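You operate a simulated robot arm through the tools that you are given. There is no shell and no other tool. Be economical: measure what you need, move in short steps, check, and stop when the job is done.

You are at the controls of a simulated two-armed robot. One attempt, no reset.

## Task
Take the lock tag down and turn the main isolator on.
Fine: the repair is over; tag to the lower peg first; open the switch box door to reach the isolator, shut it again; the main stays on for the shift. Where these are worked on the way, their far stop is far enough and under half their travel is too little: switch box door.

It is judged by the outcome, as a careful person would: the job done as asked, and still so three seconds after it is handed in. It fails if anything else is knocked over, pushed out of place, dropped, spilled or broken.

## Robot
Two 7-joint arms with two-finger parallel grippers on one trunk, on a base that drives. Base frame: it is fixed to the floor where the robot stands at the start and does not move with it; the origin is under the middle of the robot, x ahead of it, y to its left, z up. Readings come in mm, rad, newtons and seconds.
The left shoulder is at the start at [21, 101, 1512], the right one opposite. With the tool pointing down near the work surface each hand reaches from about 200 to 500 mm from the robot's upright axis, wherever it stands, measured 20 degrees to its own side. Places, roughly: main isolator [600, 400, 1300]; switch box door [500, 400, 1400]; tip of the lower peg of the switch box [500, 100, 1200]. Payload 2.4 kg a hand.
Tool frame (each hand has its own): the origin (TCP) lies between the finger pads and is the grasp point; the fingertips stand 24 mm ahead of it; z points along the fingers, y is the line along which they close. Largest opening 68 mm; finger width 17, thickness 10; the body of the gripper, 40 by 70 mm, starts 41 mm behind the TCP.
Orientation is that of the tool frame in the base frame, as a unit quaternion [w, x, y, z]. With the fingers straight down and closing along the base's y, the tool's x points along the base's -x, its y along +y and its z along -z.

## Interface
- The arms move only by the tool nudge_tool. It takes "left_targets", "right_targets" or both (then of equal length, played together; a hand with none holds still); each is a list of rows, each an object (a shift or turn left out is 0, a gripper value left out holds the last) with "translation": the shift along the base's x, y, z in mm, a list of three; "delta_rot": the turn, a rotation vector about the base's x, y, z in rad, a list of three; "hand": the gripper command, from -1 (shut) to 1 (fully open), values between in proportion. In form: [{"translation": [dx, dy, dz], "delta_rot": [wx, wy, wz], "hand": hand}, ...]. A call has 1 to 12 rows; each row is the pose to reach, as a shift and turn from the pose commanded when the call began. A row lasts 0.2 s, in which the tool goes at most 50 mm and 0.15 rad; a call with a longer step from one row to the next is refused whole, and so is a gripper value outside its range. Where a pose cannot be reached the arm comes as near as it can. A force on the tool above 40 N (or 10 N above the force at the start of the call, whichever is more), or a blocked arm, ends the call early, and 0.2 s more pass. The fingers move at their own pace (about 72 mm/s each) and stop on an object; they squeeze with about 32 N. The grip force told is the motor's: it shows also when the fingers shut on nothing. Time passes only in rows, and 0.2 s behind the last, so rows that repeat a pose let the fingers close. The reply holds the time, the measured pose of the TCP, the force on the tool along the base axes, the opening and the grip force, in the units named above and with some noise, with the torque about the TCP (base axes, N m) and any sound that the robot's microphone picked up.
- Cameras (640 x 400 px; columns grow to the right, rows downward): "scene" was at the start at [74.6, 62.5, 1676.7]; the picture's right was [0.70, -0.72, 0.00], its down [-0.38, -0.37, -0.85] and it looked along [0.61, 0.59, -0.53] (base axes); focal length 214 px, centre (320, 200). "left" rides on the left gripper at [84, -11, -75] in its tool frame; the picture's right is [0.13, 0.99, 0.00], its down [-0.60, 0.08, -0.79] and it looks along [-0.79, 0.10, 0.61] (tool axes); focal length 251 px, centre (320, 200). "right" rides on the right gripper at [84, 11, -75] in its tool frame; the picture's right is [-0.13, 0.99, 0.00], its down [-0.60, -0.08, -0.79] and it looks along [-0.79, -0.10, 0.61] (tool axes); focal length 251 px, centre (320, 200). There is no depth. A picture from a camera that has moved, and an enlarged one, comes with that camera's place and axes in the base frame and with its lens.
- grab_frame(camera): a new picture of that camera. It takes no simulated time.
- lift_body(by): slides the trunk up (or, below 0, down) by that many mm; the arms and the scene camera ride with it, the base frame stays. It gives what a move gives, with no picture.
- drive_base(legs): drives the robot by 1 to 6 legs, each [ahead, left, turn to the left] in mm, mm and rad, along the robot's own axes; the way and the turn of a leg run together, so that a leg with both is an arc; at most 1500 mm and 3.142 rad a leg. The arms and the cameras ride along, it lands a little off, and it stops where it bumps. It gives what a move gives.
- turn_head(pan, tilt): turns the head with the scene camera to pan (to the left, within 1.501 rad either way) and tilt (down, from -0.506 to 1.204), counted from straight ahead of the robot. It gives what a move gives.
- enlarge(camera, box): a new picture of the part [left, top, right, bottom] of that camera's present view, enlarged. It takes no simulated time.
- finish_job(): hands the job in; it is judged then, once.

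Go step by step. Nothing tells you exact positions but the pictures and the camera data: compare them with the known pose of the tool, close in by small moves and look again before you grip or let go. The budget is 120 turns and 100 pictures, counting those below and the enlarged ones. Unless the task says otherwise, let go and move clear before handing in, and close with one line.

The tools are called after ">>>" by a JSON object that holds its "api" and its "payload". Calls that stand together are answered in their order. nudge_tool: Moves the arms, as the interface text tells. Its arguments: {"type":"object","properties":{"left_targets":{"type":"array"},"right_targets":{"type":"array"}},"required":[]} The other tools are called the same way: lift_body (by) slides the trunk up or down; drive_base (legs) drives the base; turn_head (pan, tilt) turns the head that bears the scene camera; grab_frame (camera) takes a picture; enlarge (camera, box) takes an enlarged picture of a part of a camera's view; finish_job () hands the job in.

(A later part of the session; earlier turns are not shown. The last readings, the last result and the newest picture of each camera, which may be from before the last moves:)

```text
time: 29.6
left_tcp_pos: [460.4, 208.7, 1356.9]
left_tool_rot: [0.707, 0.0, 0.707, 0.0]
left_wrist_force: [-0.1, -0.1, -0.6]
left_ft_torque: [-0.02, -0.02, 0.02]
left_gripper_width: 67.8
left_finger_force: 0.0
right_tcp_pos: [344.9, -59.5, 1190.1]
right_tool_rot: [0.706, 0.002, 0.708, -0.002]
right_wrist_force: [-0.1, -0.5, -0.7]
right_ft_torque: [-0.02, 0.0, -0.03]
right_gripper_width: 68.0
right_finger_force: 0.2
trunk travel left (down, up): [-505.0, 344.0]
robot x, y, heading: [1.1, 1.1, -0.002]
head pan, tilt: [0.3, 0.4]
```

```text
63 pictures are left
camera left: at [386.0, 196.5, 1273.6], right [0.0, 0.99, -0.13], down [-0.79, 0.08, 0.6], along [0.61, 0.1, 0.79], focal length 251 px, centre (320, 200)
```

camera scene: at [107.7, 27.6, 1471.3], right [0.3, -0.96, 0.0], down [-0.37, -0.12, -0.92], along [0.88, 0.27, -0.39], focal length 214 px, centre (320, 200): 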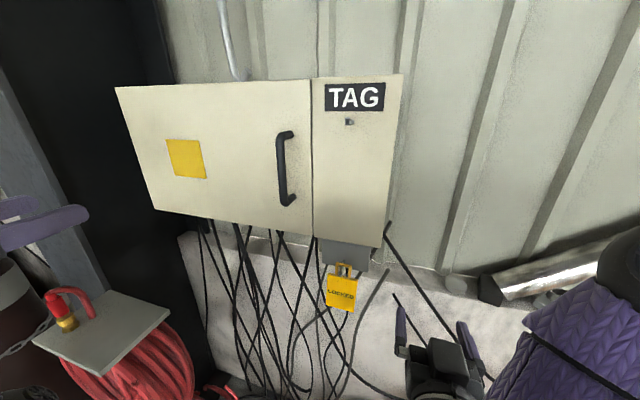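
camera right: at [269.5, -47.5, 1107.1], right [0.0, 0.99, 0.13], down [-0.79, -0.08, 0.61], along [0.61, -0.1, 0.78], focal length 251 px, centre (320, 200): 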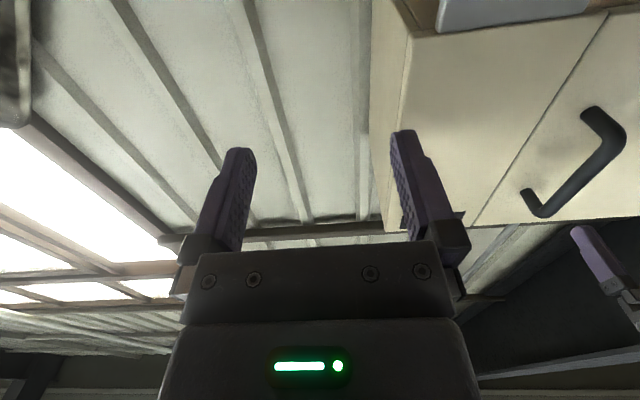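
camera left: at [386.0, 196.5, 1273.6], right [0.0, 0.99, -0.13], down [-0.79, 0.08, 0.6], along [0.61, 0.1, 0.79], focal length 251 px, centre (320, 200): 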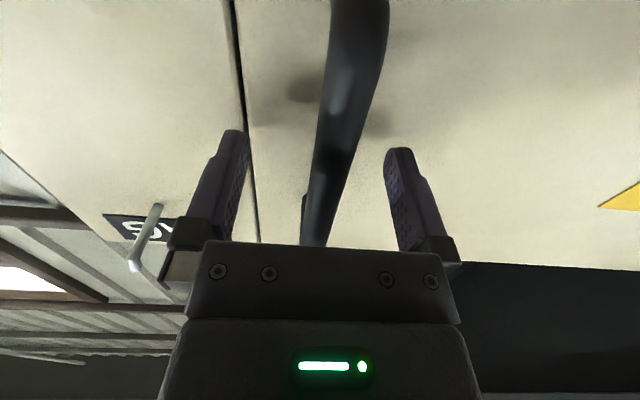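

The bar is between the fingers. I close and start pulling along the door's arc (hinge about y≈650).

>>> {"api": "nudge_tool", "payload": {"left_targets": [{"hand": -1}, {"hand": -1}, {"hand": -1}, {"translation": [-11, 1, 0], "delta_rot": [0, 0, -0.025], "hand": -1}, {"translation": [-22, 3, 0], "delta_rot": [0, 0, -0.05]}, {"translation": [-33, 4.5, 0], "delta_rot": [0, 0, -0.075]}, {"translation": [-43.7, 6.5, 0], "delta_rot": [0, 0, -0.1]}]}}

>>> {"api": "grab_frame", "payload": {"camera": "scene"}}

```text
time: 31.2
left_tcp_pos: [417.1, 219.0, 1356.8]
left_tool_rot: [0.708, 0.034, 0.705, -0.036]
left_wrist_force: [4.4, 19.3, 22.0]
left_ft_torque: [0.13, 0.17, 0.05]
left_gripper_width: 15.9
left_finger_force: 34.7
right_tcp_pos: [343.1, -55.4, 1192.6]
right_tool_rot: [0.706, -0.001, 0.709, -0.002]
right_wrist_force: [-0.3, -0.5, -0.6]
right_ft_torque: [-0.03, 0.01, 0.0]
right_gripper_width: 67.8
right_finger_force: 0.1
trunk travel left (down, up): [-505.0, 344.0]
robot x, y, heading: [-0.5, 0.1, 0.003]
head pan, tilt: [0.3, 0.4]
```

```text
62 pictures are left
camera scene: at [106.9, 31.4, 1471.5], right [0.3, -0.96, 0.0], down [-0.37, -0.12, -0.92], along [0.88, 0.27, -0.39], focal length 214 px, centre (320, 200)
```

scene: 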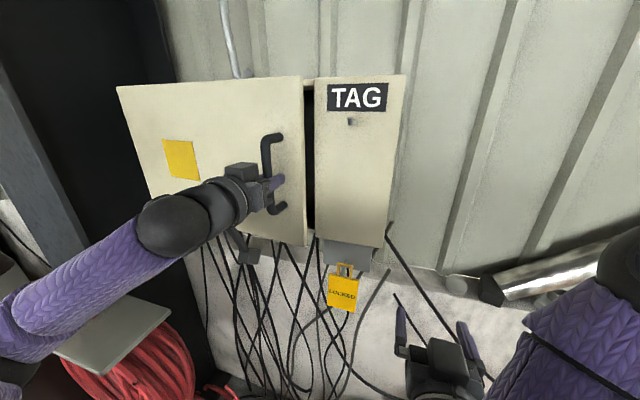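

The door follows. I continue the arc to about 0.35 rad, giving a little more to the left to relieve the side force.

>>> {"api": "nudge_tool", "payload": {"left_targets": [{"translation": [-11, 5, 0], "delta_rot": [0, 0, -0.025]}, {"translation": [-22, 9, 0], "delta_rot": [0, 0, -0.05]}, {"translation": [-33, 12, 0], "delta_rot": [0, 0, -0.075]}, {"translation": [-43, 15, 0], "delta_rot": [0, 0, -0.1]}, {"translation": [-54, 19, 0], "delta_rot": [0, 0, -0.125]}, {"translation": [-64, 23, 0], "delta_rot": [0, 0, -0.15]}, {"translation": [-74, 27, 0], "delta_rot": [0, 0, -0.175]}, {"translation": [-84, 30, 0], "delta_rot": [0, 0, -0.2]}]}}

```text
time: 33.0
left_tcp_pos: [335.8, 246.2, 1356.1]
left_tool_rot: [0.699, 0.105, 0.699, -0.106]
left_wrist_force: [0.4, 1.7, -11.5]
left_ft_torque: [0.06, 0.09, 0.17]
left_gripper_width: 15.5
left_finger_force: 34.4
right_tcp_pos: [344.2, -57.2, 1191.4]
right_tool_rot: [0.705, 0.0, 0.71, -0.001]
right_wrist_force: [0.1, -0.6, -0.4]
right_ft_torque: [0.01, 0.0, 0.01]
right_gripper_width: 68.1
right_finger_force: 0.1
trunk travel left (down, up): [-505.0, 344.0]
robot x, y, heading: [-0.3, 4.6, 0.002]
head pan, tilt: [0.3, 0.4]
```

>>> {"api": "nudge_tool", "payload": {"left_targets": [{"translation": [-10, 5, 0], "delta_rot": [0, 0, -0.025]}, {"translation": [-20, 10, 0], "delta_rot": [0, 0, -0.05]}, {"translation": [-30, 15, 0], "delta_rot": [0, 0, -0.075]}, {"translation": [-40, 21, 0], "delta_rot": [0, 0, -0.1]}, {"translation": [-50, 26, 0], "delta_rot": [0, 0, -0.125]}, {"translation": [-59, 32, 0], "delta_rot": [0, 0, -0.15]}, {"translation": [-69, 38, 0], "delta_rot": [0, 0, -0.175]}, {"translation": [-78, 44, 0], "delta_rot": [0, 0, -0.2]}, {"translation": [-87, 50, 0], "delta_rot": [0, 0, -0.225]}, {"translation": [-96, 57, 0], "delta_rot": [0, 0, -0.25]}, {"translation": [-105, 64, 0], "delta_rot": [0, 0, -0.275]}, {"translation": [-113, 71, 0], "delta_rot": [0, 0, -0.3]}]}}

>>> {"api": "grab_frame", "payload": {"camera": "scene"}}

```text
time: 35.6
left_tcp_pos: [221.7, 319.3, 1356.8]
left_tool_rot: [0.677, 0.208, 0.674, -0.209]
left_wrist_force: [7.2, 9.1, 15.9]
left_ft_torque: [0.32, 0.31, -0.01]
left_gripper_width: 15.8
left_finger_force: 34.5
right_tcp_pos: [344.5, -58.3, 1192.4]
right_tool_rot: [0.706, 0.0, 0.709, -0.001]
right_wrist_force: [0.3, 0.2, 0.5]
right_ft_torque: [0.0, -0.03, 0.01]
right_gripper_width: 68.0
right_finger_force: 0.2
trunk travel left (down, up): [-505.0, 344.0]
robot x, y, heading: [-0.4, 1.9, 0.001]
head pan, tilt: [0.3, 0.4]
```

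```text
61 pictures are left
camera scene: at [109.0, 28.9, 1471.5], right [0.3, -0.96, 0.0], down [-0.37, -0.12, -0.92], along [0.88, 0.27, -0.39], focal length 214 px, centre (320, 200)
```

scene: 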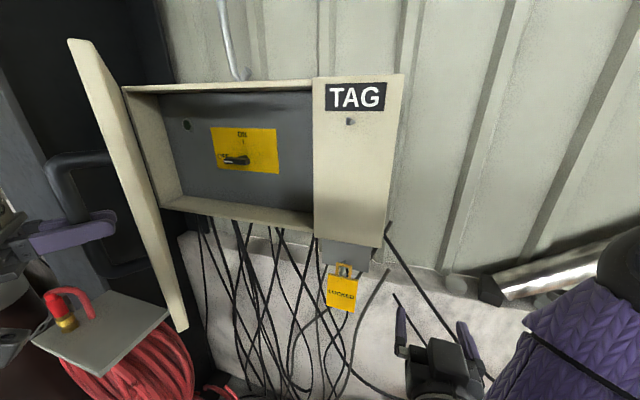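

The door is about 35° open and the isolator, a rotary handle on a yellow plate, is visible. I zoom in on it.

>>> {"api": "enlarge", "payload": {"camera": "scene", "box": [200, 115, 290, 185]}}

```text
5.71 times, centred on (245, 150) of scene
camera zoom: at [109.0, 28.9, 1471.5], right [0.3, -0.96, 0.0], down [-0.37, -0.12, -0.92], along [0.88, 0.27, -0.39], focal length 1226 px, centre (749, 486)
```

zoom: 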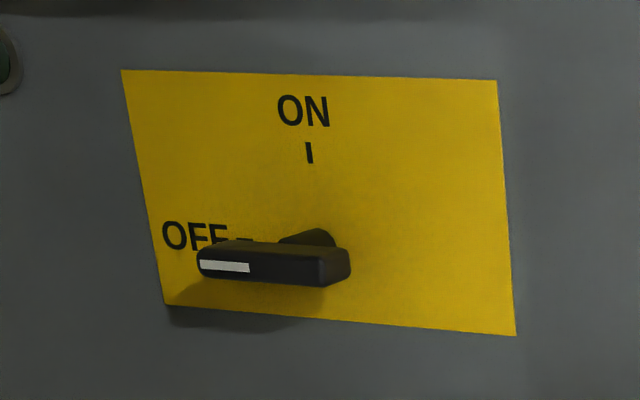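

I keep pulling the door along its arc to about 50°.

>>> {"api": "nudge_tool", "payload": {"left_targets": [{"translation": [-11, 10, 0], "delta_rot": [0, 0, -0.033]}, {"translation": [-22, 20, 0], "delta_rot": [0, 0, -0.067]}, {"translation": [-32.5, 30, 0], "delta_rot": [0, 0, -0.1]}, {"translation": [-42, 41, 0], "delta_rot": [0, 0, -0.133]}, {"translation": [-52, 52, 0], "delta_rot": [0, 0, -0.167]}, {"translation": [-62, 63, 0], "delta_rot": [0, 0, -0.2]}, {"translation": [-71, 75, 0], "delta_rot": [0, 0, -0.233]}, {"translation": [-80, 87, 0], "delta_rot": [0, 0, -0.267]}, {"translation": [-88, 98, 0], "delta_rot": [0, 0, -0.3]}]}}

>>> {"api": "grab_frame", "payload": {"camera": "scene"}}

```text
time: 37.6
left_tcp_pos: [137.2, 418.9, 1355.7]
left_tool_rot: [0.635, 0.306, 0.638, -0.31]
left_wrist_force: [10.3, 7.5, -24.9]
left_ft_torque: [0.15, -0.1, 0.01]
left_gripper_width: 15.6
left_finger_force: 35.3
right_tcp_pos: [346.9, -56.6, 1190.3]
right_tool_rot: [0.704, 0.0, 0.71, -0.002]
right_wrist_force: [0.6, 0.3, 0.6]
right_ft_torque: [0.0, 0.03, 0.0]
right_gripper_width: 67.8
right_finger_force: 0.1
trunk travel left (down, up): [-505.0, 344.0]
robot x, y, heading: [-2.7, 4.1, 0.001]
head pan, tilt: [0.3, 0.4]
```

```text
59 pictures are left
camera scene: at [111.2, 31.6, 1470.7], right [0.3, -0.96, 0.0], down [-0.37, -0.12, -0.92], along [0.88, 0.27, -0.39], focal length 214 px, centre (320, 200)
```

scene: 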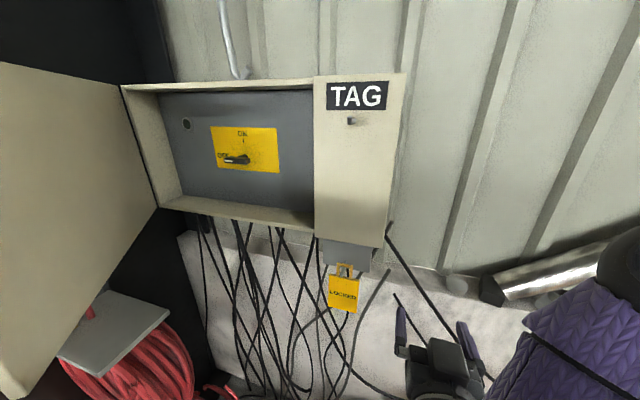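

It works smoothly; I go on to about 1.2 rad (70°).

>>> {"api": "nudge_tool", "payload": {"left_targets": [{"translation": [-8, 12, 0], "delta_rot": [0, 0, -0.033]}, {"translation": [-15.5, 25, 0], "delta_rot": [0, 0, -0.067]}, {"translation": [-22.6, 38, 0], "delta_rot": [0, 0, -0.1]}, {"translation": [-29, 51, 0], "delta_rot": [0, 0, -0.133]}, {"translation": [-35, 65, 0], "delta_rot": [0, 0, -0.167]}, {"translation": [-41, 78, 0], "delta_rot": [0, 0, -0.2]}, {"translation": [-46, 92, 0], "delta_rot": [0, 0, -0.233]}, {"translation": [-51, 106, 0], "delta_rot": [0, 0, -0.267]}, {"translation": [-55, 120, 0], "delta_rot": [0, 0, -0.3]}]}}

>>> {"api": "turn_head", "payload": {"pan": 0.75, "tilt": 0.35}}

>>> {"api": "grab_frame", "payload": {"camera": "scene"}}

```text
time: 38.9
left_tcp_pos: [130.5, 429.6, 1355.0]
left_tool_rot: [0.613, 0.356, 0.609, -0.357]
left_wrist_force: [19.6, 12.2, 11.2]
left_ft_torque: [0.55, 0.47, 0.05]
left_gripper_width: 15.6
left_finger_force: 34.9
left hand out of reach, approached as far as the arm can: row 3, 4, 5, 6
right_tcp_pos: [347.6, -57.8, 1190.7]
right_tool_rot: [0.705, 0.001, 0.709, -0.002]
right_wrist_force: [0.8, 0.3, 0.3]
right_ft_torque: [0.0, -0.02, -0.02]
right_gripper_width: 67.9
right_finger_force: 0.1
trunk travel left (down, up): [-505.0, 344.0]
robot x, y, heading: [-2.0, -0.1, -0.008]
head pan, tilt: [0.3, 0.4]
stopped in row 6 (left hand): the force on the tool passed its limit at 43 N (the readings are from after the stop); the commanded pose is now the measured one
```

```text
time: 39.8
left_tcp_pos: [130.9, 429.3, 1355.0]
left_tool_rot: [0.613, 0.355, 0.608, -0.357]
left_wrist_force: [26.3, 15.8, 19.5]
left_ft_torque: [-0.24, -0.06, 0.01]
left_gripper_width: 15.7
left_finger_force: 35.0
right_tcp_pos: [349.3, -57.7, 1191.3]
right_tool_rot: [0.703, 0.002, 0.711, -0.003]
right_wrist_force: [-0.5, 0.0, -0.2]
right_ft_torque: [0.0, 0.01, -0.03]
right_gripper_width: 68.0
right_finger_force: 0.0
trunk travel left (down, up): [-505.0, 344.0]
robot x, y, heading: [0.7, -0.4, -0.001]
head pan, tilt: [0.75, 0.351]
```

```text
58 pictures are left
camera scene: at [93.5, 66.1, 1475.5], right [0.68, -0.73, 0.0], down [-0.26, -0.24, -0.94], along [0.69, 0.64, -0.35], focal length 214 px, centre (320, 200)
```

scene: 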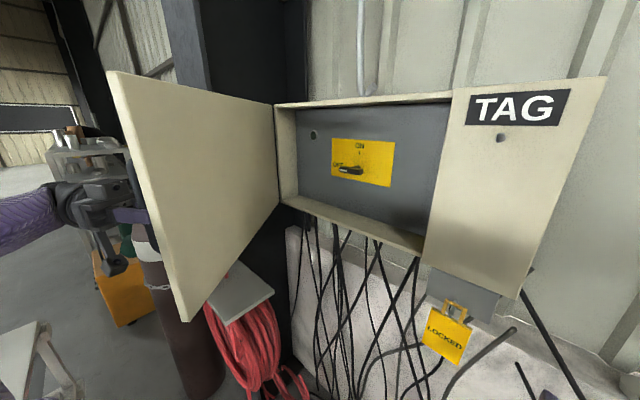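

The arm's reach ends at about 55–60°. I continue the opening by driving the base left and slightly back while the hand holds the handle.

>>> {"api": "drive_base", "payload": {"legs": [[-22, 32, 0], [-20, 40, 0], [-12, 40, 0]]}}

>>> {"api": "grab_frame", "payload": {"camera": "scene"}}

```text
time: 40.8
left_tcp_pos: [112.8, 462.8, 1354.4]
left_tool_rot: [0.612, 0.355, 0.609, -0.358]
left_wrist_force: [17.4, 8.9, -5.8]
left_ft_torque: [-0.51, -0.25, 0.1]
left_gripper_width: 15.7
left_finger_force: 34.6
right_tcp_pos: [325.0, -26.6, 1190.2]
right_tool_rot: [0.705, 0.004, 0.71, -0.005]
right_wrist_force: [-0.4, -0.3, 1.6]
right_ft_torque: [0.0, 0.0, -0.01]
right_gripper_width: 68.1
right_finger_force: 0.1
trunk travel left (down, up): [-505.0, 344.0]
robot x, y, heading: [-25.2, 37.8, -0.011]
head pan, tilt: [0.75, 0.351]
stopped in leg 1: the force on the tool passed its limit at 47 N (the readings are from after the stop); the commanded pose is now the measured one
```

```text
57 pictures are left
camera scene: at [70.1, 100.5, 1475.3], right [0.67, -0.74, 0.0], down [-0.26, -0.23, -0.94], along [0.69, 0.63, -0.35], focal length 214 px, centre (320, 200)
```

scene: 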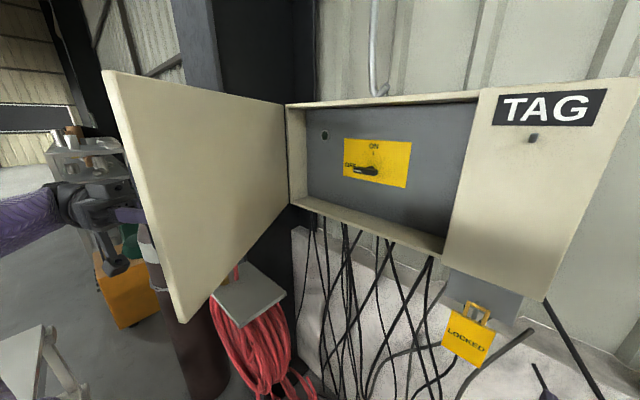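

The force shows the hand pulls slightly outward from the arc; I continue with less backward motion.

>>> {"api": "drive_base", "payload": {"legs": [[-6, 36, 0], [-9, 36, 0], [-6, 36, 0]]}}

```text
time: 42.6
left_tcp_pos: [78.4, 568.2, 1357.0]
left_tool_rot: [0.614, 0.361, 0.605, -0.356]
left_wrist_force: [-36.4, -6.9, 3.9]
left_ft_torque: [0.32, 0.56, -0.04]
left_gripper_width: 15.8
left_finger_force: 34.7
right_tcp_pos: [294.1, 79.6, 1193.2]
right_tool_rot: [0.709, 0.005, 0.706, -0.004]
right_wrist_force: [-0.5, 0.1, 0.2]
right_ft_torque: [0.0, 0.0, 0.02]
right_gripper_width: 68.0
right_finger_force: 0.0
trunk travel left (down, up): [-505.0, 344.0]
robot x, y, heading: [-42.7, 142.8, -0.003]
head pan, tilt: [0.75, 0.351]
```

Door at about 74°. I relieve the side force slightly and look at the isolator.

>>> {"api": "nudge_tool", "payload": {"left_targets": [{"translation": [-5, 0, 0]}, {"translation": [-7, 0, 0]}]}}

>>> {"api": "grab_frame", "payload": {"camera": "scene"}}

>>> {"api": "enlarge", "payload": {"camera": "scene", "box": [360, 120, 440, 200]}}

```text
time: 43.2
left_tcp_pos: [77.6, 566.2, 1358.8]
left_tool_rot: [0.613, 0.359, 0.606, -0.357]
left_wrist_force: [-6.4, -0.8, 9.5]
left_ft_torque: [-0.15, 0.16, 0.14]
left_gripper_width: 15.8
left_finger_force: 34.7
right_tcp_pos: [299.3, 80.8, 1192.6]
right_tool_rot: [0.706, 0.004, 0.708, -0.003]
right_wrist_force: [0.4, 0.1, 0.2]
right_ft_torque: [0.01, -0.03, 0.0]
right_gripper_width: 68.0
right_finger_force: 0.0
trunk travel left (down, up): [-505.0, 344.0]
robot x, y, heading: [-42.7, 142.6, -0.008]
head pan, tilt: [0.75, 0.351]
```

```text
56 pictures are left
camera scene: at [43.0, 205.3, 1476.1], right [0.68, -0.74, 0.0], down [-0.25, -0.23, -0.94], along [0.69, 0.63, -0.34], focal length 214 px, centre (320, 200)
```

scene: 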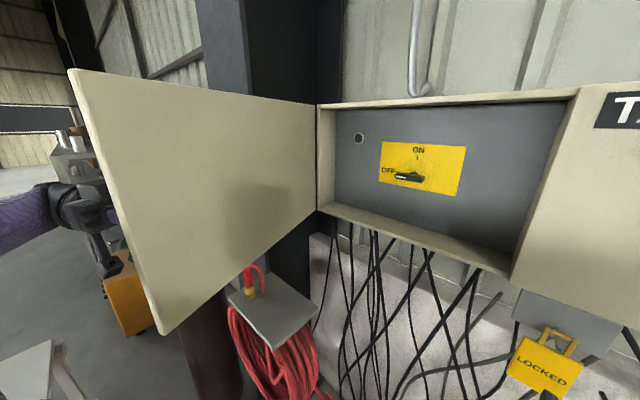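

```text
5.00 times, centred on (400, 160) of scene
camera zoom: at [43.0, 205.3, 1476.1], right [0.68, -0.74, 0.0], down [-0.25, -0.23, -0.94], along [0.69, 0.63, -0.34], focal length 1072 px, centre (-80, 400)
```

zoom: 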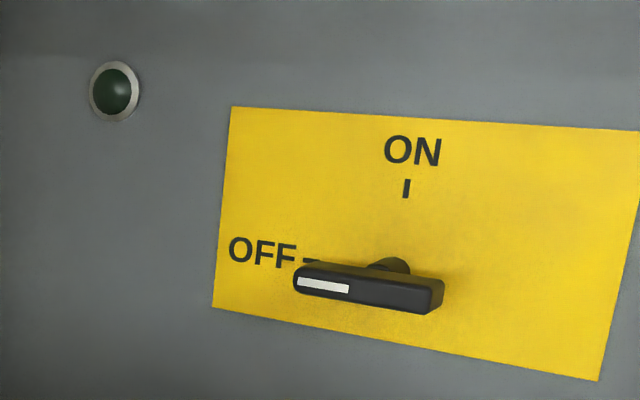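

Isolator: T-lever lying along y from ≈347 to 411, x≈540–555, z≈1352, pivot y≈380; it must turn +90° about x (left end up). I keep the door held with the left hand and roll the right hand so its fingers close vertically, raising it on the way.

>>> {"api": "nudge_tool", "payload": {"right_targets": [{"translation": [3, 10, 15], "delta_rot": [-0.14, 0, 0]}, {"translation": [6, 20, 30], "delta_rot": [-0.28, 0, 0]}, {"translation": [9, 30, 45], "delta_rot": [-0.43, 0, 0]}, {"translation": [12, 40, 60], "delta_rot": [-0.57, 0, 0]}, {"translation": [15, 50, 75], "delta_rot": [-0.71, 0, 0]}, {"translation": [18, 60, 90], "delta_rot": [-0.86, 0, 0]}, {"translation": [21, 70, 105], "delta_rot": [-1.0, 0, 0]}, {"translation": [24, 80, 120], "delta_rot": [-1.14, 0, 0]}, {"translation": [27, 90, 135], "delta_rot": [-1.28, 0, 0]}, {"translation": [30, 100, 150], "delta_rot": [-1.43, 0, 0]}, {"translation": [33, 110, 160], "delta_rot": [-1.571, 0, 0]}, {"translation": [33, 110, 160], "delta_rot": [-1.571, 0, 0]}]}}

>>> {"api": "grab_frame", "payload": {"camera": "scene"}}

>>> {"api": "grab_frame", "payload": {"camera": "right"}}

```text
time: 45.8
left_tcp_pos: [78.4, 566.6, 1358.0]
left_tool_rot: [0.612, 0.36, 0.607, -0.357]
left_wrist_force: [-4.8, -0.5, 18.5]
left_ft_torque: [-0.25, 0.03, 0.01]
left_gripper_width: 16.1
left_finger_force: 35.0
right_tcp_pos: [332.0, 190.6, 1349.5]
right_tool_rot: [-0.502, 0.496, -0.498, 0.504]
right_wrist_force: [-0.8, -0.4, 0.5]
right_ft_torque: [-0.01, -0.01, 0.03]
right_gripper_width: 68.1
right_finger_force: 0.0
trunk travel left (down, up): [-505.0, 344.0]
robot x, y, heading: [-45.6, 141.5, -0.006]
head pan, tilt: [0.75, 0.351]
```

```text
54 pictures are left
camera scene: at [43.3, 204.8, 1476.1], right [0.68, -0.74, 0.0], down [-0.25, -0.23, -0.94], along [0.69, 0.63, -0.34], focal length 214 px, centre (320, 200)
```

scene: 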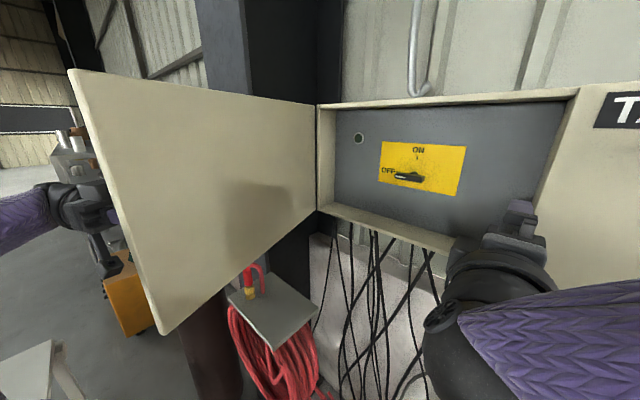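

```text
53 pictures are left
camera right: at [257.3, 107.8, 1337.1], right [0.01, 0.13, -0.99], down [-0.79, 0.61, 0.07], along [0.61, 0.78, 0.11], focal length 251 px, centre (320, 200)
```

right: 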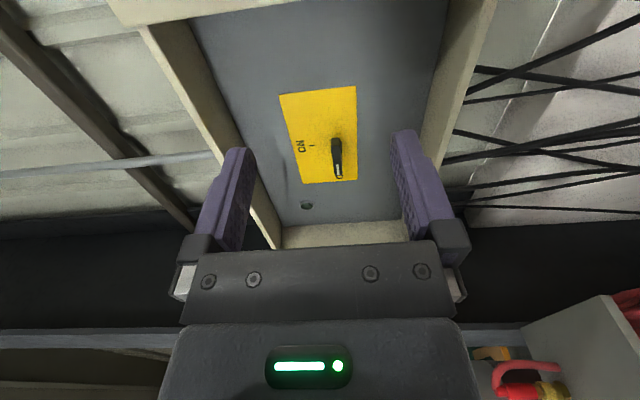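

I move the right hand in front of the lever, about 85 mm short.

>>> {"api": "nudge_tool", "payload": {"right_targets": [{"translation": [10, 40, 2]}, {"translation": [20, 80, 2]}, {"translation": [40, 120, 2]}, {"translation": [65, 155, 2]}, {"translation": [95, 180, 2]}, {"translation": [120, 190, 2]}, {"translation": [120, 190, 2]}]}}

>>> {"api": "grab_frame", "payload": {"camera": "right"}}

>>> {"api": "grab_frame", "payload": {"camera": "scene"}}

```text
time: 47.4
left_tcp_pos: [77.4, 566.9, 1357.3]
left_tool_rot: [0.613, 0.359, 0.607, -0.357]
left_wrist_force: [-5.4, -1.8, 10.9]
left_ft_torque: [-0.22, 0.04, -0.08]
left_gripper_width: 15.6
left_finger_force: 34.3
right_tcp_pos: [422.2, 305.4, 1344.5]
right_tool_rot: [-0.502, 0.495, -0.498, 0.504]
right_wrist_force: [0.7, 0.8, -0.1]
right_ft_torque: [0.0, 0.0, 0.02]
right_gripper_width: 67.8
right_finger_force: 0.0
right hand out of reach, approached as far as the arm can: row 4, 5, 6, 7
trunk travel left (down, up): [-505.0, 344.0]
robot x, y, heading: [-44.3, 143.2, -0.007]
head pan, tilt: [0.75, 0.351]
```

```text
52 pictures are left
camera right: at [347.1, 222.2, 1332.0], right [0.01, 0.13, -0.99], down [-0.79, 0.61, 0.07], along [0.61, 0.78, 0.11], focal length 251 px, centre (320, 200)
```

right: 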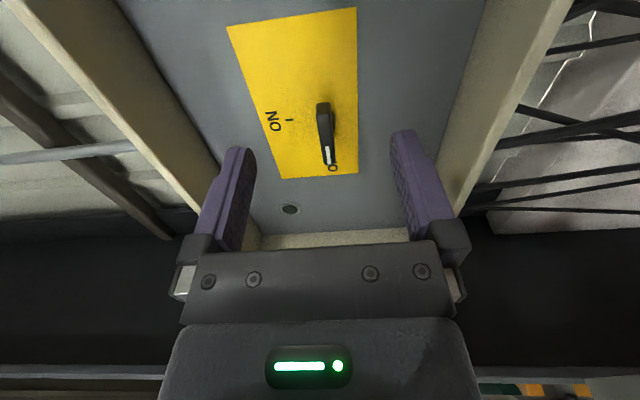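

```text
51 pictures are left
camera scene: at [43.2, 205.2, 1476.0], right [0.68, -0.74, 0.0], down [-0.25, -0.23, -0.94], along [0.69, 0.63, -0.34], focal length 214 px, centre (320, 200)
```

scene: 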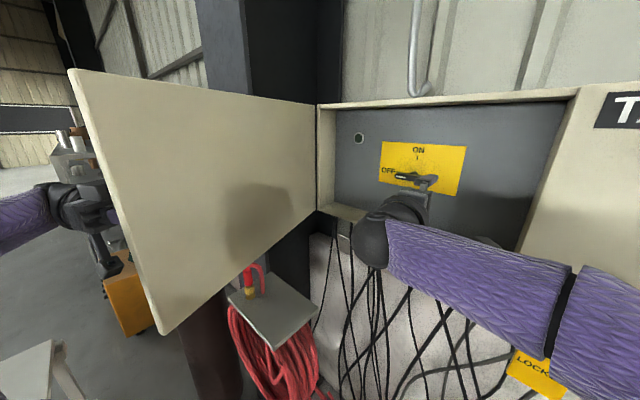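

The right arm falls short from here. The left arm would reach from a slightly more forward base, so I tuck the right hand away, release the handle and see whether the door stays.

>>> {"api": "nudge_tool", "payload": {"right_targets": [{"translation": [-40, -20, 0]}, {"translation": [-80, -55, 2]}, {"translation": [-95, -95, 4]}, {"translation": [-95, -140, 4]}, {"translation": [-95, -185, 4]}, {"translation": [-95, -230, 4]}, {"translation": [-95, -270, 4]}], "left_targets": [{"hand": 1}, {"hand": 1}, {"hand": 1}, {"hand": 1}, {"translation": [-10, 17, 0]}, {"translation": [-20, 34, 0]}, {"translation": [-28, 48, 0]}]}}

>>> {"api": "grab_frame", "payload": {"camera": "left"}}

>>> {"api": "grab_frame", "payload": {"camera": "scene"}}

```text
refused: row 2 steps farther than a row can; nothing moved
```

```text
50 pictures are left
camera left: at [32.5, 626.5, 1272.7], right [0.87, 0.48, -0.12], down [-0.32, 0.73, 0.6], along [0.38, -0.48, 0.79], focal length 251 px, centre (320, 200)
```

left: 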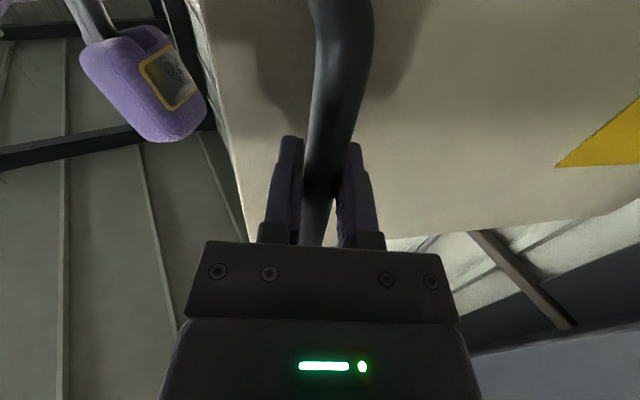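

```text
49 pictures are left
camera scene: at [43.2, 205.2, 1476.0], right [0.68, -0.74, 0.0], down [-0.25, -0.23, -0.94], along [0.69, 0.63, -0.34], focal length 214 px, centre (320, 200)
```

scene: 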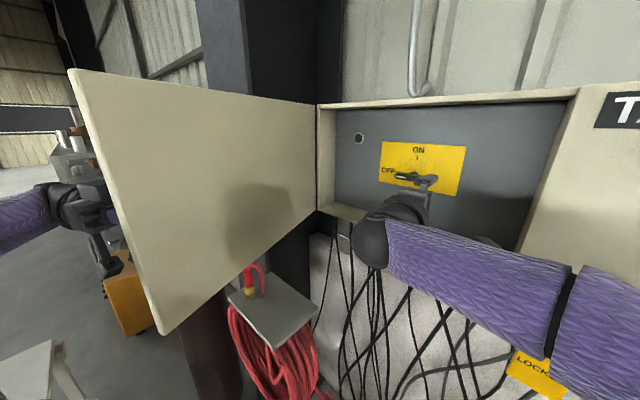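

One step was too long; I resend with shorter steps.

>>> {"api": "nudge_tool", "payload": {"right_targets": [{"translation": [-35, -20, 0]}, {"translation": [-70, -45, 2]}, {"translation": [-90, -85, 4]}, {"translation": [-95, -130, 4]}, {"translation": [-95, -175, 4]}, {"translation": [-95, -220, 4]}, {"translation": [-95, -260, 4]}], "left_targets": [{"hand": 1}, {"hand": 1}, {"hand": 1}, {"hand": 1}, {"translation": [-10, 17, 0]}, {"translation": [-20, 34, 0]}, {"translation": [-28, 48, 0]}]}}

>>> {"api": "grab_frame", "payload": {"camera": "left"}}

```text
time: 49.0
left_tcp_pos: [79.9, 567.5, 1357.2]
left_tool_rot: [0.613, 0.359, 0.607, -0.357]
left_wrist_force: [0.1, -0.1, 1.1]
left_ft_torque: [-0.01, -0.01, 0.05]
left_gripper_width: 68.1
left_finger_force: 0.1
left hand out of reach, approached as far as the arm can: row 5, 6, 7
right_tcp_pos: [329.5, 42.3, 1351.5]
right_tool_rot: [-0.502, 0.496, -0.498, 0.503]
right_wrist_force: [-1.1, 0.0, -0.3]
right_ft_torque: [-0.05, 0.02, 0.02]
right_gripper_width: 68.2
right_finger_force: 0.0
trunk travel left (down, up): [-505.0, 344.0]
robot x, y, heading: [-40.9, 143.7, -0.007]
head pan, tilt: [0.75, 0.351]
```

```text
48 pictures are left
camera left: at [33.7, 626.5, 1272.6], right [0.87, 0.48, -0.12], down [-0.32, 0.73, 0.6], along [0.38, -0.48, 0.79], focal length 251 px, centre (320, 200)
```

left: 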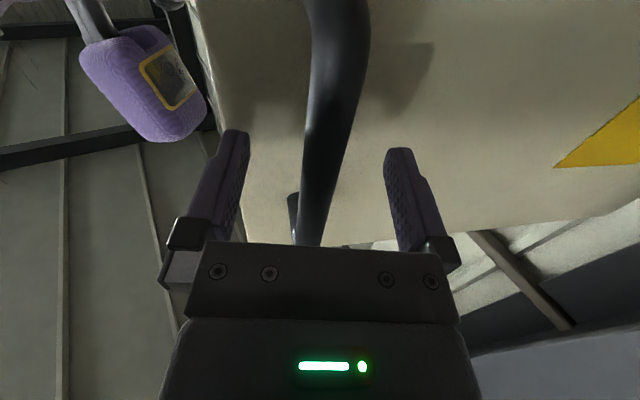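

The door stays. I back the hand off the handle with the base, then move back so the arm can come around the door.

>>> {"api": "drive_base", "payload": {"legs": [[-32, 55, 0], [-220, 0, 0]]}}

>>> {"api": "grab_frame", "payload": {"camera": "scene"}}

```text
time: 51.3
left_tcp_pos: [-178.2, 627.6, 1356.4]
left_tool_rot: [0.613, 0.358, 0.607, -0.357]
left_wrist_force: [-0.2, -0.8, 0.5]
left_ft_torque: [0.03, -0.01, 0.02]
left_gripper_width: 68.1
left_finger_force: 0.0
right_tcp_pos: [72.1, 102.6, 1352.8]
right_tool_rot: [-0.502, 0.496, -0.498, 0.504]
right_wrist_force: [-0.4, -0.4, 0.7]
right_ft_torque: [-0.06, -0.03, -0.01]
right_gripper_width: 67.9
right_finger_force: 0.0
trunk travel left (down, up): [-505.0, 344.0]
robot x, y, heading: [-304.6, 199.9, -0.012]
head pan, tilt: [0.75, 0.351]
```

```text
47 pictures are left
camera scene: at [-213.1, 265.0, 1475.9], right [0.67, -0.74, 0.0], down [-0.25, -0.23, -0.94], along [0.69, 0.63, -0.34], focal length 214 px, centre (320, 200)
```

scene: 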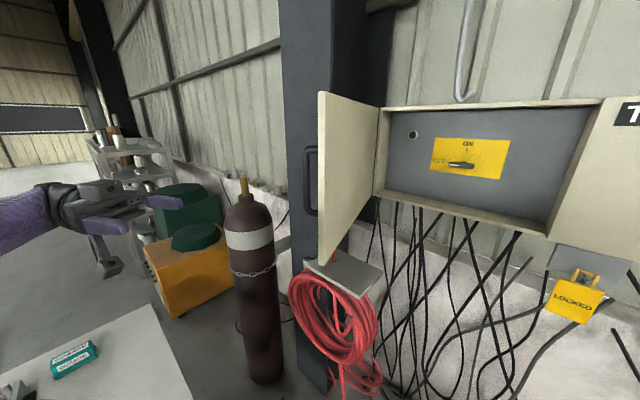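

The door stays open at about 74°. I swing the left hand back to pointing ahead, in front of the robot and clear of the door edge.

>>> {"api": "nudge_tool", "payload": {"left_targets": [{"translation": [0, -20, 0], "delta_rot": [0, 0, 0.09]}, {"translation": [0, -55, 0], "delta_rot": [0, 0, 0.18]}, {"translation": [5, -90, 0], "delta_rot": [0, 0, 0.27]}, {"translation": [10, -125, 0], "delta_rot": [0, 0, 0.36]}, {"translation": [20, -160, 0], "delta_rot": [0, 0, 0.45]}, {"translation": [35, -195, 0], "delta_rot": [0, 0, 0.54]}, {"translation": [55, -230, 0], "delta_rot": [0, 0, 0.63]}, {"translation": [90, -250, 0], "delta_rot": [0, 0, 0.72]}, {"translation": [130, -265, 0], "delta_rot": [0, 0, 0.81]}, {"translation": [170, -270, 0], "delta_rot": [0, 0, 0.9]}, {"translation": [210, -275, 0], "delta_rot": [0, 0, 1.0]}, {"translation": [240, -278, 0], "delta_rot": [0, 0, 1.06]}]}}

```text
time: 53.9
left_tcp_pos: [75.7, 345.5, 1360.9]
left_tool_rot: [0.709, 0.002, 0.705, 0.001]
left_wrist_force: [0.2, -0.7, 0.6]
left_ft_torque: [0.03, -0.02, 0.03]
left_gripper_width: 68.1
left_finger_force: 0.1
left hand out of reach, approached as far as the arm can: row 3, 4, 5, 6, 7, 8, 9, 10, 11, 12
right_tcp_pos: [73.6, 100.8, 1352.5]
right_tool_rot: [-0.502, 0.497, -0.497, 0.504]
right_wrist_force: [0.3, -0.5, 0.3]
right_ft_torque: [0.02, -0.03, 0.02]
right_gripper_width: 67.9
right_finger_force: 0.2
trunk travel left (down, up): [-505.0, 344.0]
robot x, y, heading: [-297.5, 202.9, -0.011]
head pan, tilt: [0.75, 0.351]
```

Now I roll the left hand for a vertical pinch and move the right hand further right, out of the way.

>>> {"api": "nudge_tool", "payload": {"left_targets": [{"delta_rot": [-0.14, 0, 0]}, {"delta_rot": [-0.28, 0, 0]}, {"delta_rot": [-0.43, 0, 0]}, {"delta_rot": [-0.57, 0, 0]}, {"delta_rot": [-0.71, 0, 0]}, {"delta_rot": [-0.86, 0, 0]}, {"delta_rot": [-1.0, 0, 0]}, {"delta_rot": [-1.14, 0, 0]}, {"delta_rot": [-1.28, 0, 0]}, {"delta_rot": [-1.43, 0, 0]}, {"delta_rot": [-1.571, 0, 0]}, {"delta_rot": [-1.571, 0, 0]}], "right_targets": [{"translation": [-3, -10, 0]}, {"translation": [-6, -20, 0]}, {"translation": [-9, -30, 0]}, {"translation": [-12, -40, 0]}, {"translation": [-15, -50, 0]}, {"translation": [-18, -60, 0]}, {"translation": [-21, -70, 0]}, {"translation": [-24, -80, 0]}, {"translation": [-27, -90, 0]}, {"translation": [-30, -100, 0]}, {"translation": [-30, -110, 0]}, {"translation": [-30, -120, 0]}]}}

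>>> {"api": "turn_head", "payload": {"pan": 0.4, "tilt": 0.35}}

>>> {"api": "grab_frame", "payload": {"camera": "scene"}}

>>> {"api": "grab_frame", "payload": {"camera": "left"}}

```text
time: 56.5
left_tcp_pos: [76.7, 347.3, 1361.7]
left_tool_rot: [0.502, -0.5, 0.5, -0.498]
left_wrist_force: [0.3, -1.0, 0.5]
left_ft_torque: [0.0, 0.01, 0.0]
left_gripper_width: 68.2
left_finger_force: 0.1
right_tcp_pos: [68.2, -3.9, 1357.4]
right_tool_rot: [-0.502, 0.497, -0.498, 0.503]
right_wrist_force: [0.1, -0.1, 0.5]
right_ft_torque: [-0.01, 0.01, 0.01]
right_gripper_width: 68.0
right_finger_force: 0.0
right hand out of reach, approached as far as the arm can: row 2, 3, 4, 5, 6, 7, 8, 9, 10, 11, 12
trunk travel left (down, up): [-505.0, 344.0]
robot x, y, heading: [-299.6, 203.9, -0.01]
head pan, tilt: [0.75, 0.351]
```

```text
time: 57.3
left_tcp_pos: [77.6, 347.2, 1360.8]
left_tool_rot: [0.503, -0.499, 0.5, -0.498]
left_wrist_force: [-0.5, 0.1, 0.2]
left_ft_torque: [-0.04, 0.01, 0.01]
left_gripper_width: 68.2
left_finger_force: 0.1
right_tcp_pos: [69.6, -4.3, 1358.8]
right_tool_rot: [-0.502, 0.496, -0.498, 0.504]
right_wrist_force: [0.1, -0.2, -0.1]
right_ft_torque: [0.01, 0.01, 0.0]
right_gripper_width: 68.3
right_finger_force: 0.1
trunk travel left (down, up): [-505.0, 344.0]
robot x, y, heading: [-305.3, 202.5, -0.01]
head pan, tilt: [0.4, 0.351]
```

```text
46 pictures are left
camera scene: at [-194.6, 237.4, 1475.9], right [0.38, -0.92, 0.0], down [-0.32, -0.13, -0.94], along [0.87, 0.36, -0.34], focal length 214 px, centre (320, 200)
```

scene: 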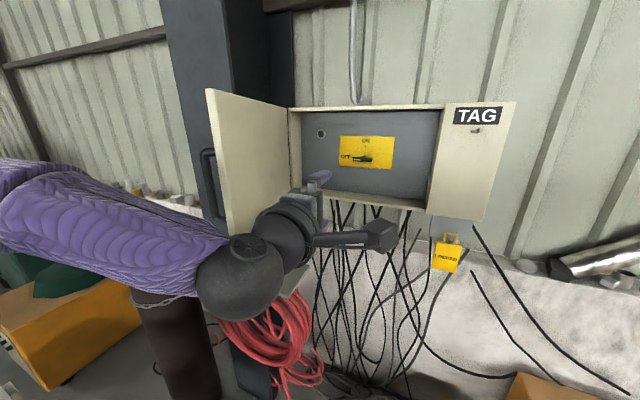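

```text
45 pictures are left
camera left: at [2.1, 262.0, 1372.1], right [0.0, -0.12, -0.99], down [-0.8, 0.6, -0.08], along [0.6, 0.79, -0.1], focal length 251 px, centre (320, 200)
```

left: 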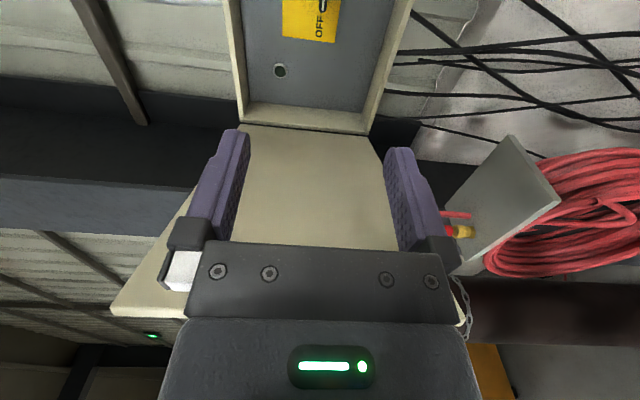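

The elbow sticks out to the left and could meet the open door, so I shift the base right and stretch the arm out before driving in.

>>> {"api": "drive_base", "payload": {"legs": [[0, -103, 0.01]]}}

>>> {"api": "nudge_tool", "payload": {"left_targets": [{"translation": [10, 25, 0]}, {"translation": [20, 50, -2]}, {"translation": [35, 80, -4]}, {"translation": [50, 105, -6]}, {"translation": [65, 125, -7]}, {"translation": [80, 134, -7]}, {"translation": [88, 134, -7]}]}}

>>> {"api": "grab_frame", "payload": {"camera": "scene"}}

```text
time: 58.5
left_tcp_pos: [74.9, 246.8, 1362.7]
left_tool_rot: [0.505, -0.501, 0.497, -0.496]
left_wrist_force: [0.2, -0.7, 0.1]
left_ft_torque: [0.01, 0.01, -0.01]
left_gripper_width: 68.1
left_finger_force: 0.1
right_tcp_pos: [70.2, -104.1, 1357.8]
right_tool_rot: [0.505, -0.498, 0.497, -0.5]
right_wrist_force: [-0.5, -0.7, 0.6]
right_ft_torque: [-0.01, 0.02, 0.03]
right_gripper_width: 68.1
right_finger_force: 0.1
trunk travel left (down, up): [-505.0, 344.0]
robot x, y, heading: [-298.6, 98.2, 0.001]
head pan, tilt: [0.4, 0.351]
```

```text
time: 60.1
left_tcp_pos: [162.8, 383.3, 1352.9]
left_tool_rot: [0.505, -0.501, 0.498, -0.496]
left_wrist_force: [-0.6, -0.1, 0.1]
left_ft_torque: [0.03, -0.03, 0.0]
left_gripper_width: 68.2
left_finger_force: 0.0
right_tcp_pos: [71.1, -102.3, 1357.3]
right_tool_rot: [0.503, -0.499, 0.497, -0.501]
right_wrist_force: [0.7, -0.5, 0.0]
right_ft_torque: [-0.01, 0.0, 0.01]
right_gripper_width: 67.9
right_finger_force: 0.1
trunk travel left (down, up): [-505.0, 344.0]
robot x, y, heading: [-300.9, 99.5, -0.003]
head pan, tilt: [0.4, 0.351]
```

```text
44 pictures are left
camera scene: at [-195.2, 136.3, 1475.9], right [0.39, -0.92, 0.0], down [-0.32, -0.13, -0.94], along [0.87, 0.36, -0.34], focal length 214 px, centre (320, 200)
```

scene: 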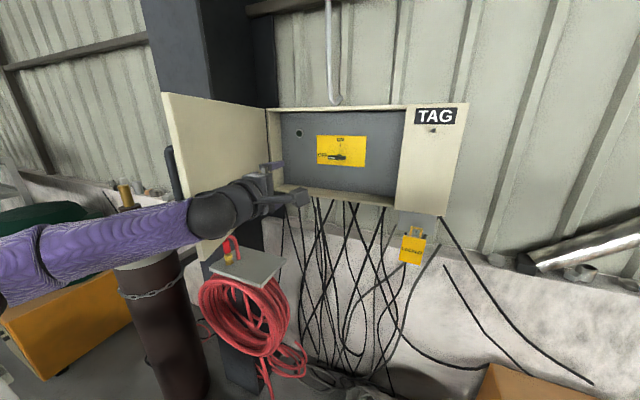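

The arm is now stretched with the elbow well right of the door. I drive forward 300 mm so the hand stops ~75 mm short of the lever.

>>> {"api": "drive_base", "payload": {"legs": [[200, 0, 0], [100, 0, 0]]}}

>>> {"api": "grab_frame", "payload": {"camera": "left"}}

>>> {"api": "grab_frame", "payload": {"camera": "scene"}}

```text
time: 62.4
left_tcp_pos: [467.5, 382.0, 1352.2]
left_tool_rot: [0.505, -0.502, 0.498, -0.496]
left_wrist_force: [-0.9, 0.3, -1.1]
left_ft_torque: [-0.03, 0.0, 0.0]
left_gripper_width: 67.9
left_finger_force: 0.0
right_tcp_pos: [375.9, -104.0, 1357.4]
right_tool_rot: [0.503, -0.498, 0.496, -0.502]
right_wrist_force: [1.4, -0.5, -0.3]
right_ft_torque: [0.01, 0.01, 0.01]
right_gripper_width: 67.9
right_finger_force: 0.1
trunk travel left (down, up): [-505.0, 344.0]
robot x, y, heading: [1.8, 97.8, -0.004]
head pan, tilt: [0.4, 0.351]
```

```text
43 pictures are left
camera left: at [394.5, 296.1, 1362.9], right [0.0, -0.12, -0.99], down [-0.8, 0.59, -0.08], along [0.6, 0.8, -0.1], focal length 251 px, centre (320, 200)
```

left: 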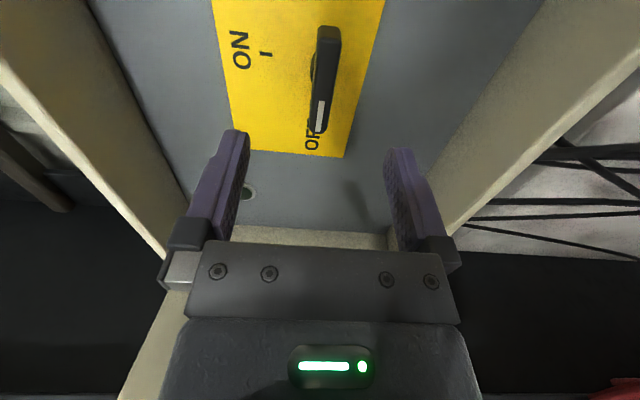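

```text
42 pictures are left
camera scene: at [109.5, 135.9, 1475.7], right [0.39, -0.92, 0.0], down [-0.32, -0.13, -0.94], along [0.87, 0.36, -0.34], focal length 214 px, centre (320, 200)
```

scene: 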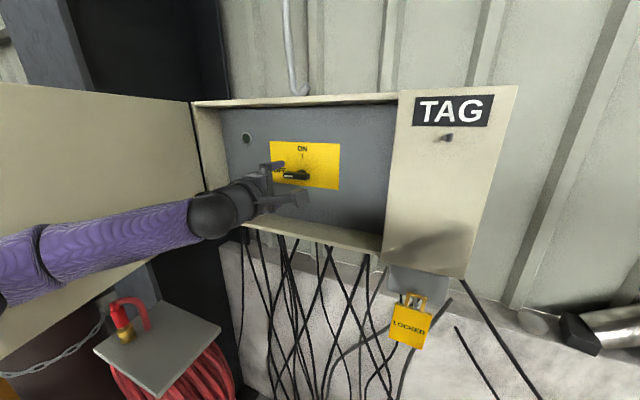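

Lever sits at z≈1351, y 349–410, right between the finger planes. I drive in 45 mm more and finish with the arm.

>>> {"api": "drive_base", "payload": {"legs": [[48, 0, 0]]}}

>>> {"api": "grab_frame", "payload": {"camera": "left"}}

```text
time: 63.4
left_tcp_pos: [517.5, 382.9, 1352.0]
left_tool_rot: [0.505, -0.502, 0.497, -0.495]
left_wrist_force: [0.6, -0.1, 0.7]
left_ft_torque: [0.02, -0.08, 0.0]
left_gripper_width: 68.0
left_finger_force: 0.1
right_tcp_pos: [423.1, -104.0, 1356.5]
right_tool_rot: [0.503, -0.499, 0.497, -0.501]
right_wrist_force: [1.0, 0.2, -0.2]
right_ft_torque: [-0.01, 0.01, 0.03]
right_gripper_width: 68.1
right_finger_force: 0.1
trunk travel left (down, up): [-505.0, 344.0]
robot x, y, heading: [50.8, 100.1, -0.003]
head pan, tilt: [0.4, 0.351]
```

```text
41 pictures are left
camera left: at [443.0, 296.0, 1362.8], right [0.0, -0.12, -0.99], down [-0.8, 0.59, -0.08], along [0.6, 0.8, -0.1], focal length 251 px, centre (320, 200)
```

left: 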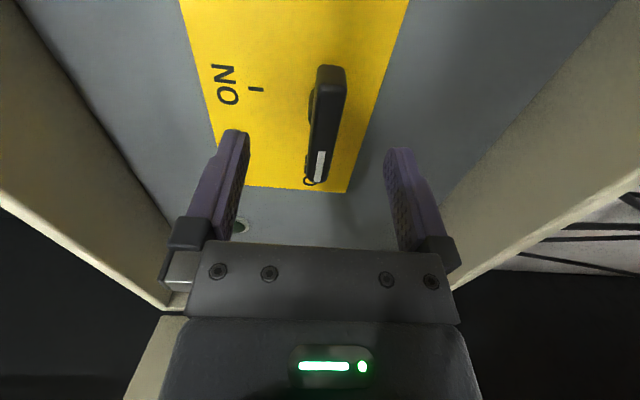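

>>> {"api": "nudge_tool", "payload": {"left_targets": [{"translation": [10, -2, -1]}, {"translation": [20, -2, -1]}, {"translation": [26, -2, -1]}, {"translation": [26, -2, -1]}]}}

>>> {"api": "grab_frame", "payload": {"camera": "left"}}

```text
time: 64.4
left_tcp_pos: [542.3, 378.7, 1350.0]
left_tool_rot: [0.505, -0.502, 0.497, -0.496]
left_wrist_force: [-0.2, -0.8, 0.0]
left_ft_torque: [0.01, 0.01, -0.03]
left_gripper_width: 67.9
left_finger_force: 0.0
right_tcp_pos: [421.9, -102.6, 1357.3]
right_tool_rot: [0.503, -0.498, 0.497, -0.502]
right_wrist_force: [0.3, -0.2, -0.6]
right_ft_torque: [-0.01, 0.0, -0.02]
right_gripper_width: 68.1
right_finger_force: 0.1
trunk travel left (down, up): [-505.0, 344.0]
robot x, y, heading: [49.1, 102.4, -0.001]
head pan, tilt: [0.4, 0.351]
```

```text
40 pictures are left
camera left: at [467.4, 293.5, 1361.0], right [0.0, -0.12, -0.99], down [-0.8, 0.59, -0.08], along [0.6, 0.8, -0.1], focal length 251 px, centre (320, 200)
```

left: 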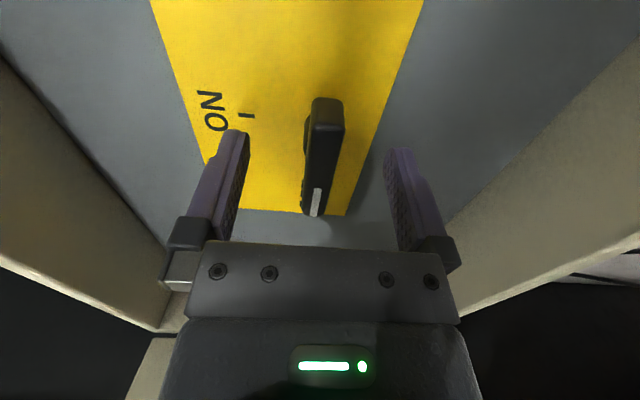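

Lever is centred between the fingers. I close on it.

>>> {"api": "nudge_tool", "payload": {"left_targets": [{"hand": -1}, {"hand": -1}, {"hand": -1}, {"hand": -1}]}}

>>> {"api": "grab_frame", "payload": {"camera": "left"}}

```text
time: 65.4
left_tcp_pos: [542.5, 380.1, 1350.0]
left_tool_rot: [0.505, -0.501, 0.497, -0.496]
left_wrist_force: [-1.8, -1.0, -3.6]
left_ft_torque: [-0.04, 0.2, 0.02]
left_gripper_width: 13.9
left_finger_force: 33.7
right_tcp_pos: [422.5, -104.3, 1357.1]
right_tool_rot: [0.503, -0.498, 0.496, -0.502]
right_wrist_force: [-0.2, -0.4, -0.3]
right_ft_torque: [0.02, 0.03, -0.01]
right_gripper_width: 68.1
right_finger_force: 0.1
trunk travel left (down, up): [-505.0, 344.0]
robot x, y, heading: [51.3, 100.2, -0.005]
head pan, tilt: [0.4, 0.351]
```

```text
39 pictures are left
camera left: at [467.4, 293.6, 1360.7], right [0.0, -0.12, -0.99], down [-0.8, 0.59, -0.08], along [0.6, 0.8, -0.1], focal length 251 px, centre (320, 200)
```

left: 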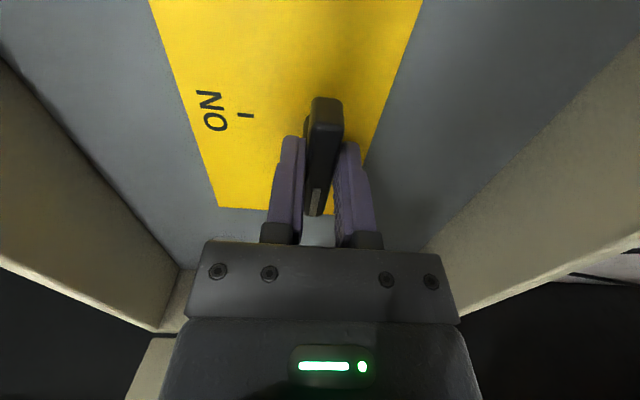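

Gripped at 13.9 mm. I turn it +45° about x first and check.

>>> {"api": "nudge_tool", "payload": {"left_targets": [{"delta_rot": [0.1, 0, 0]}, {"delta_rot": [0.2, 0, 0], "translation": [0, 0, 0.5]}, {"delta_rot": [0.3, 0, 0], "translation": [0, 0, 1]}, {"delta_rot": [0.4, 0, 0], "translation": [0, -0.5, 1]}, {"delta_rot": [0.5, 0, 0], "translation": [0, -0.5, 1]}, {"delta_rot": [0.6, 0, 0], "translation": [0, -1, 1.5]}, {"delta_rot": [0.7, 0, 0], "translation": [0, -1, 1.5]}, {"delta_rot": [0.785, 0, 0], "translation": [0, -1, 2]}]}}

>>> {"api": "grab_frame", "payload": {"camera": "left"}}

```text
time: 66.4
left_tcp_pos: [541.1, 379.8, 1348.3]
left_tool_rot: [0.587, -0.402, 0.584, -0.391]
left_wrist_force: [-1.7, 2.7, -7.6]
left_ft_torque: [0.01, -0.38, -0.44]
left_gripper_width: 13.9
left_finger_force: 33.3
right_tcp_pos: [422.4, -102.9, 1356.5]
right_tool_rot: [0.504, -0.499, 0.496, -0.501]
right_wrist_force: [0.2, 0.6, 0.1]
right_ft_torque: [0.0, 0.01, 0.01]
right_gripper_width: 68.2
right_finger_force: 0.2
trunk travel left (down, up): [-505.0, 344.0]
robot x, y, heading: [52.1, 100.0, -0.006]
head pan, tilt: [0.4, 0.351]
stopped in row 4 (left hand): the force on the tool passed its limit at 54 N (the readings are from after the stop); the commanded pose is now the measured one
```

```text
38 pictures are left
camera left: at [467.6, 296.5, 1327.3], right [-0.01, 0.25, -0.97], down [-0.8, 0.58, 0.15], along [0.6, 0.78, 0.2], focal length 251 px, centre (320, 200)
```

left: 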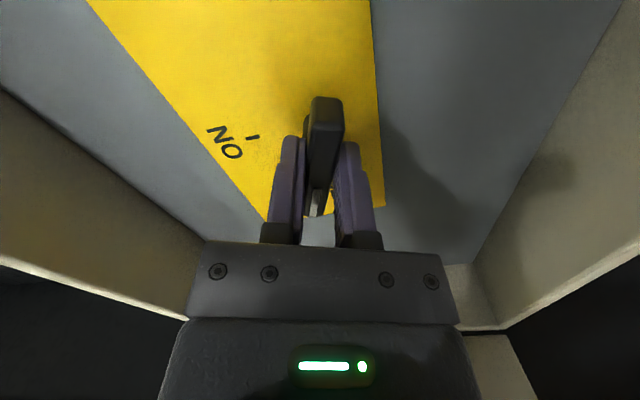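

The lever turns; the force tells the pivot is a bit left of my grip point, so I follow its small arc.

>>> {"api": "nudge_tool", "payload": {"left_targets": [{"delta_rot": [0.1, 0, 0], "translation": [0, 0.3, -0.6]}, {"delta_rot": [0.2, 0, 0], "translation": [0, 0.6, -1.1]}, {"delta_rot": [0.3, 0, 0], "translation": [0, 0.9, -1.5]}, {"delta_rot": [0.4, 0, 0], "translation": [0, 1.3, -2]}]}}

```text
time: 67.4
left_tcp_pos: [542.7, 381.9, 1346.3]
left_tool_rot: [0.653, -0.276, 0.653, -0.267]
left_wrist_force: [-3.1, 1.7, -20.2]
left_ft_torque: [-0.1, -0.7, 0.18]
left_gripper_width: 14.0
left_finger_force: 33.9
right_tcp_pos: [422.5, -102.8, 1356.4]
right_tool_rot: [0.503, -0.498, 0.497, -0.502]
right_wrist_force: [0.2, 0.7, -0.4]
right_ft_torque: [0.01, -0.05, 0.01]
right_gripper_width: 68.1
right_finger_force: 0.1
trunk travel left (down, up): [-505.0, 344.0]
robot x, y, heading: [49.9, 97.6, -0.005]
head pan, tilt: [0.4, 0.351]
```

>>> {"api": "nudge_tool", "payload": {"left_targets": [{"delta_rot": [0.1, 0, 0], "translation": [0, 0.5, -1]}, {"delta_rot": [0.2, 0, 0], "translation": [0, 1, -1.6]}, {"delta_rot": [0.3, 0, 0], "translation": [0, 1.5, -2.2]}, {"delta_rot": [0.4, 0, 0], "translation": [0, 2, -2.7]}]}}

>>> {"api": "grab_frame", "payload": {"camera": "left"}}

```text
time: 68.4
left_tcp_pos: [542.8, 385.6, 1347.8]
left_tool_rot: [0.694, -0.139, 0.693, -0.134]
left_wrist_force: [-3.0, 1.6, -22.0]
left_ft_torque: [-0.06, -0.2, -0.42]
left_gripper_width: 13.8
left_finger_force: 33.9
left hand out of reach, approached as far as the arm can: row 3, 4
right_tcp_pos: [422.2, -102.9, 1357.3]
right_tool_rot: [0.504, -0.498, 0.496, -0.502]
right_wrist_force: [-0.6, -0.1, 0.6]
right_ft_torque: [-0.03, -0.05, 0.01]
right_gripper_width: 67.9
right_finger_force: 0.1
trunk travel left (down, up): [-505.0, 344.0]
robot x, y, heading: [52.7, 101.7, 0.001]
head pan, tilt: [0.4, 0.351]
```

```text
37 pictures are left
camera left: at [467.6, 341.5, 1273.8], right [-0.01, 0.87, -0.5], down [-0.8, 0.3, 0.53], along [0.61, 0.4, 0.69], focal length 251 px, centre (320, 200)
```

left: 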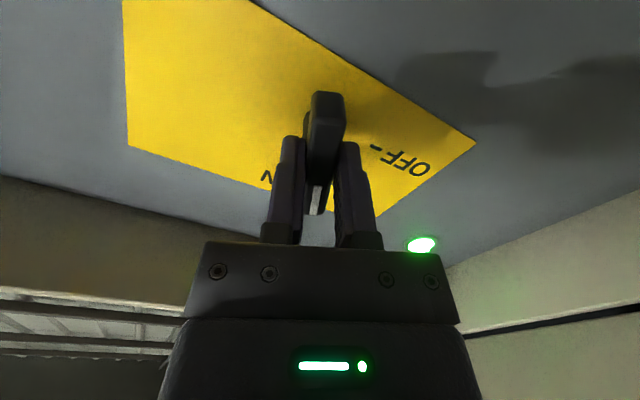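

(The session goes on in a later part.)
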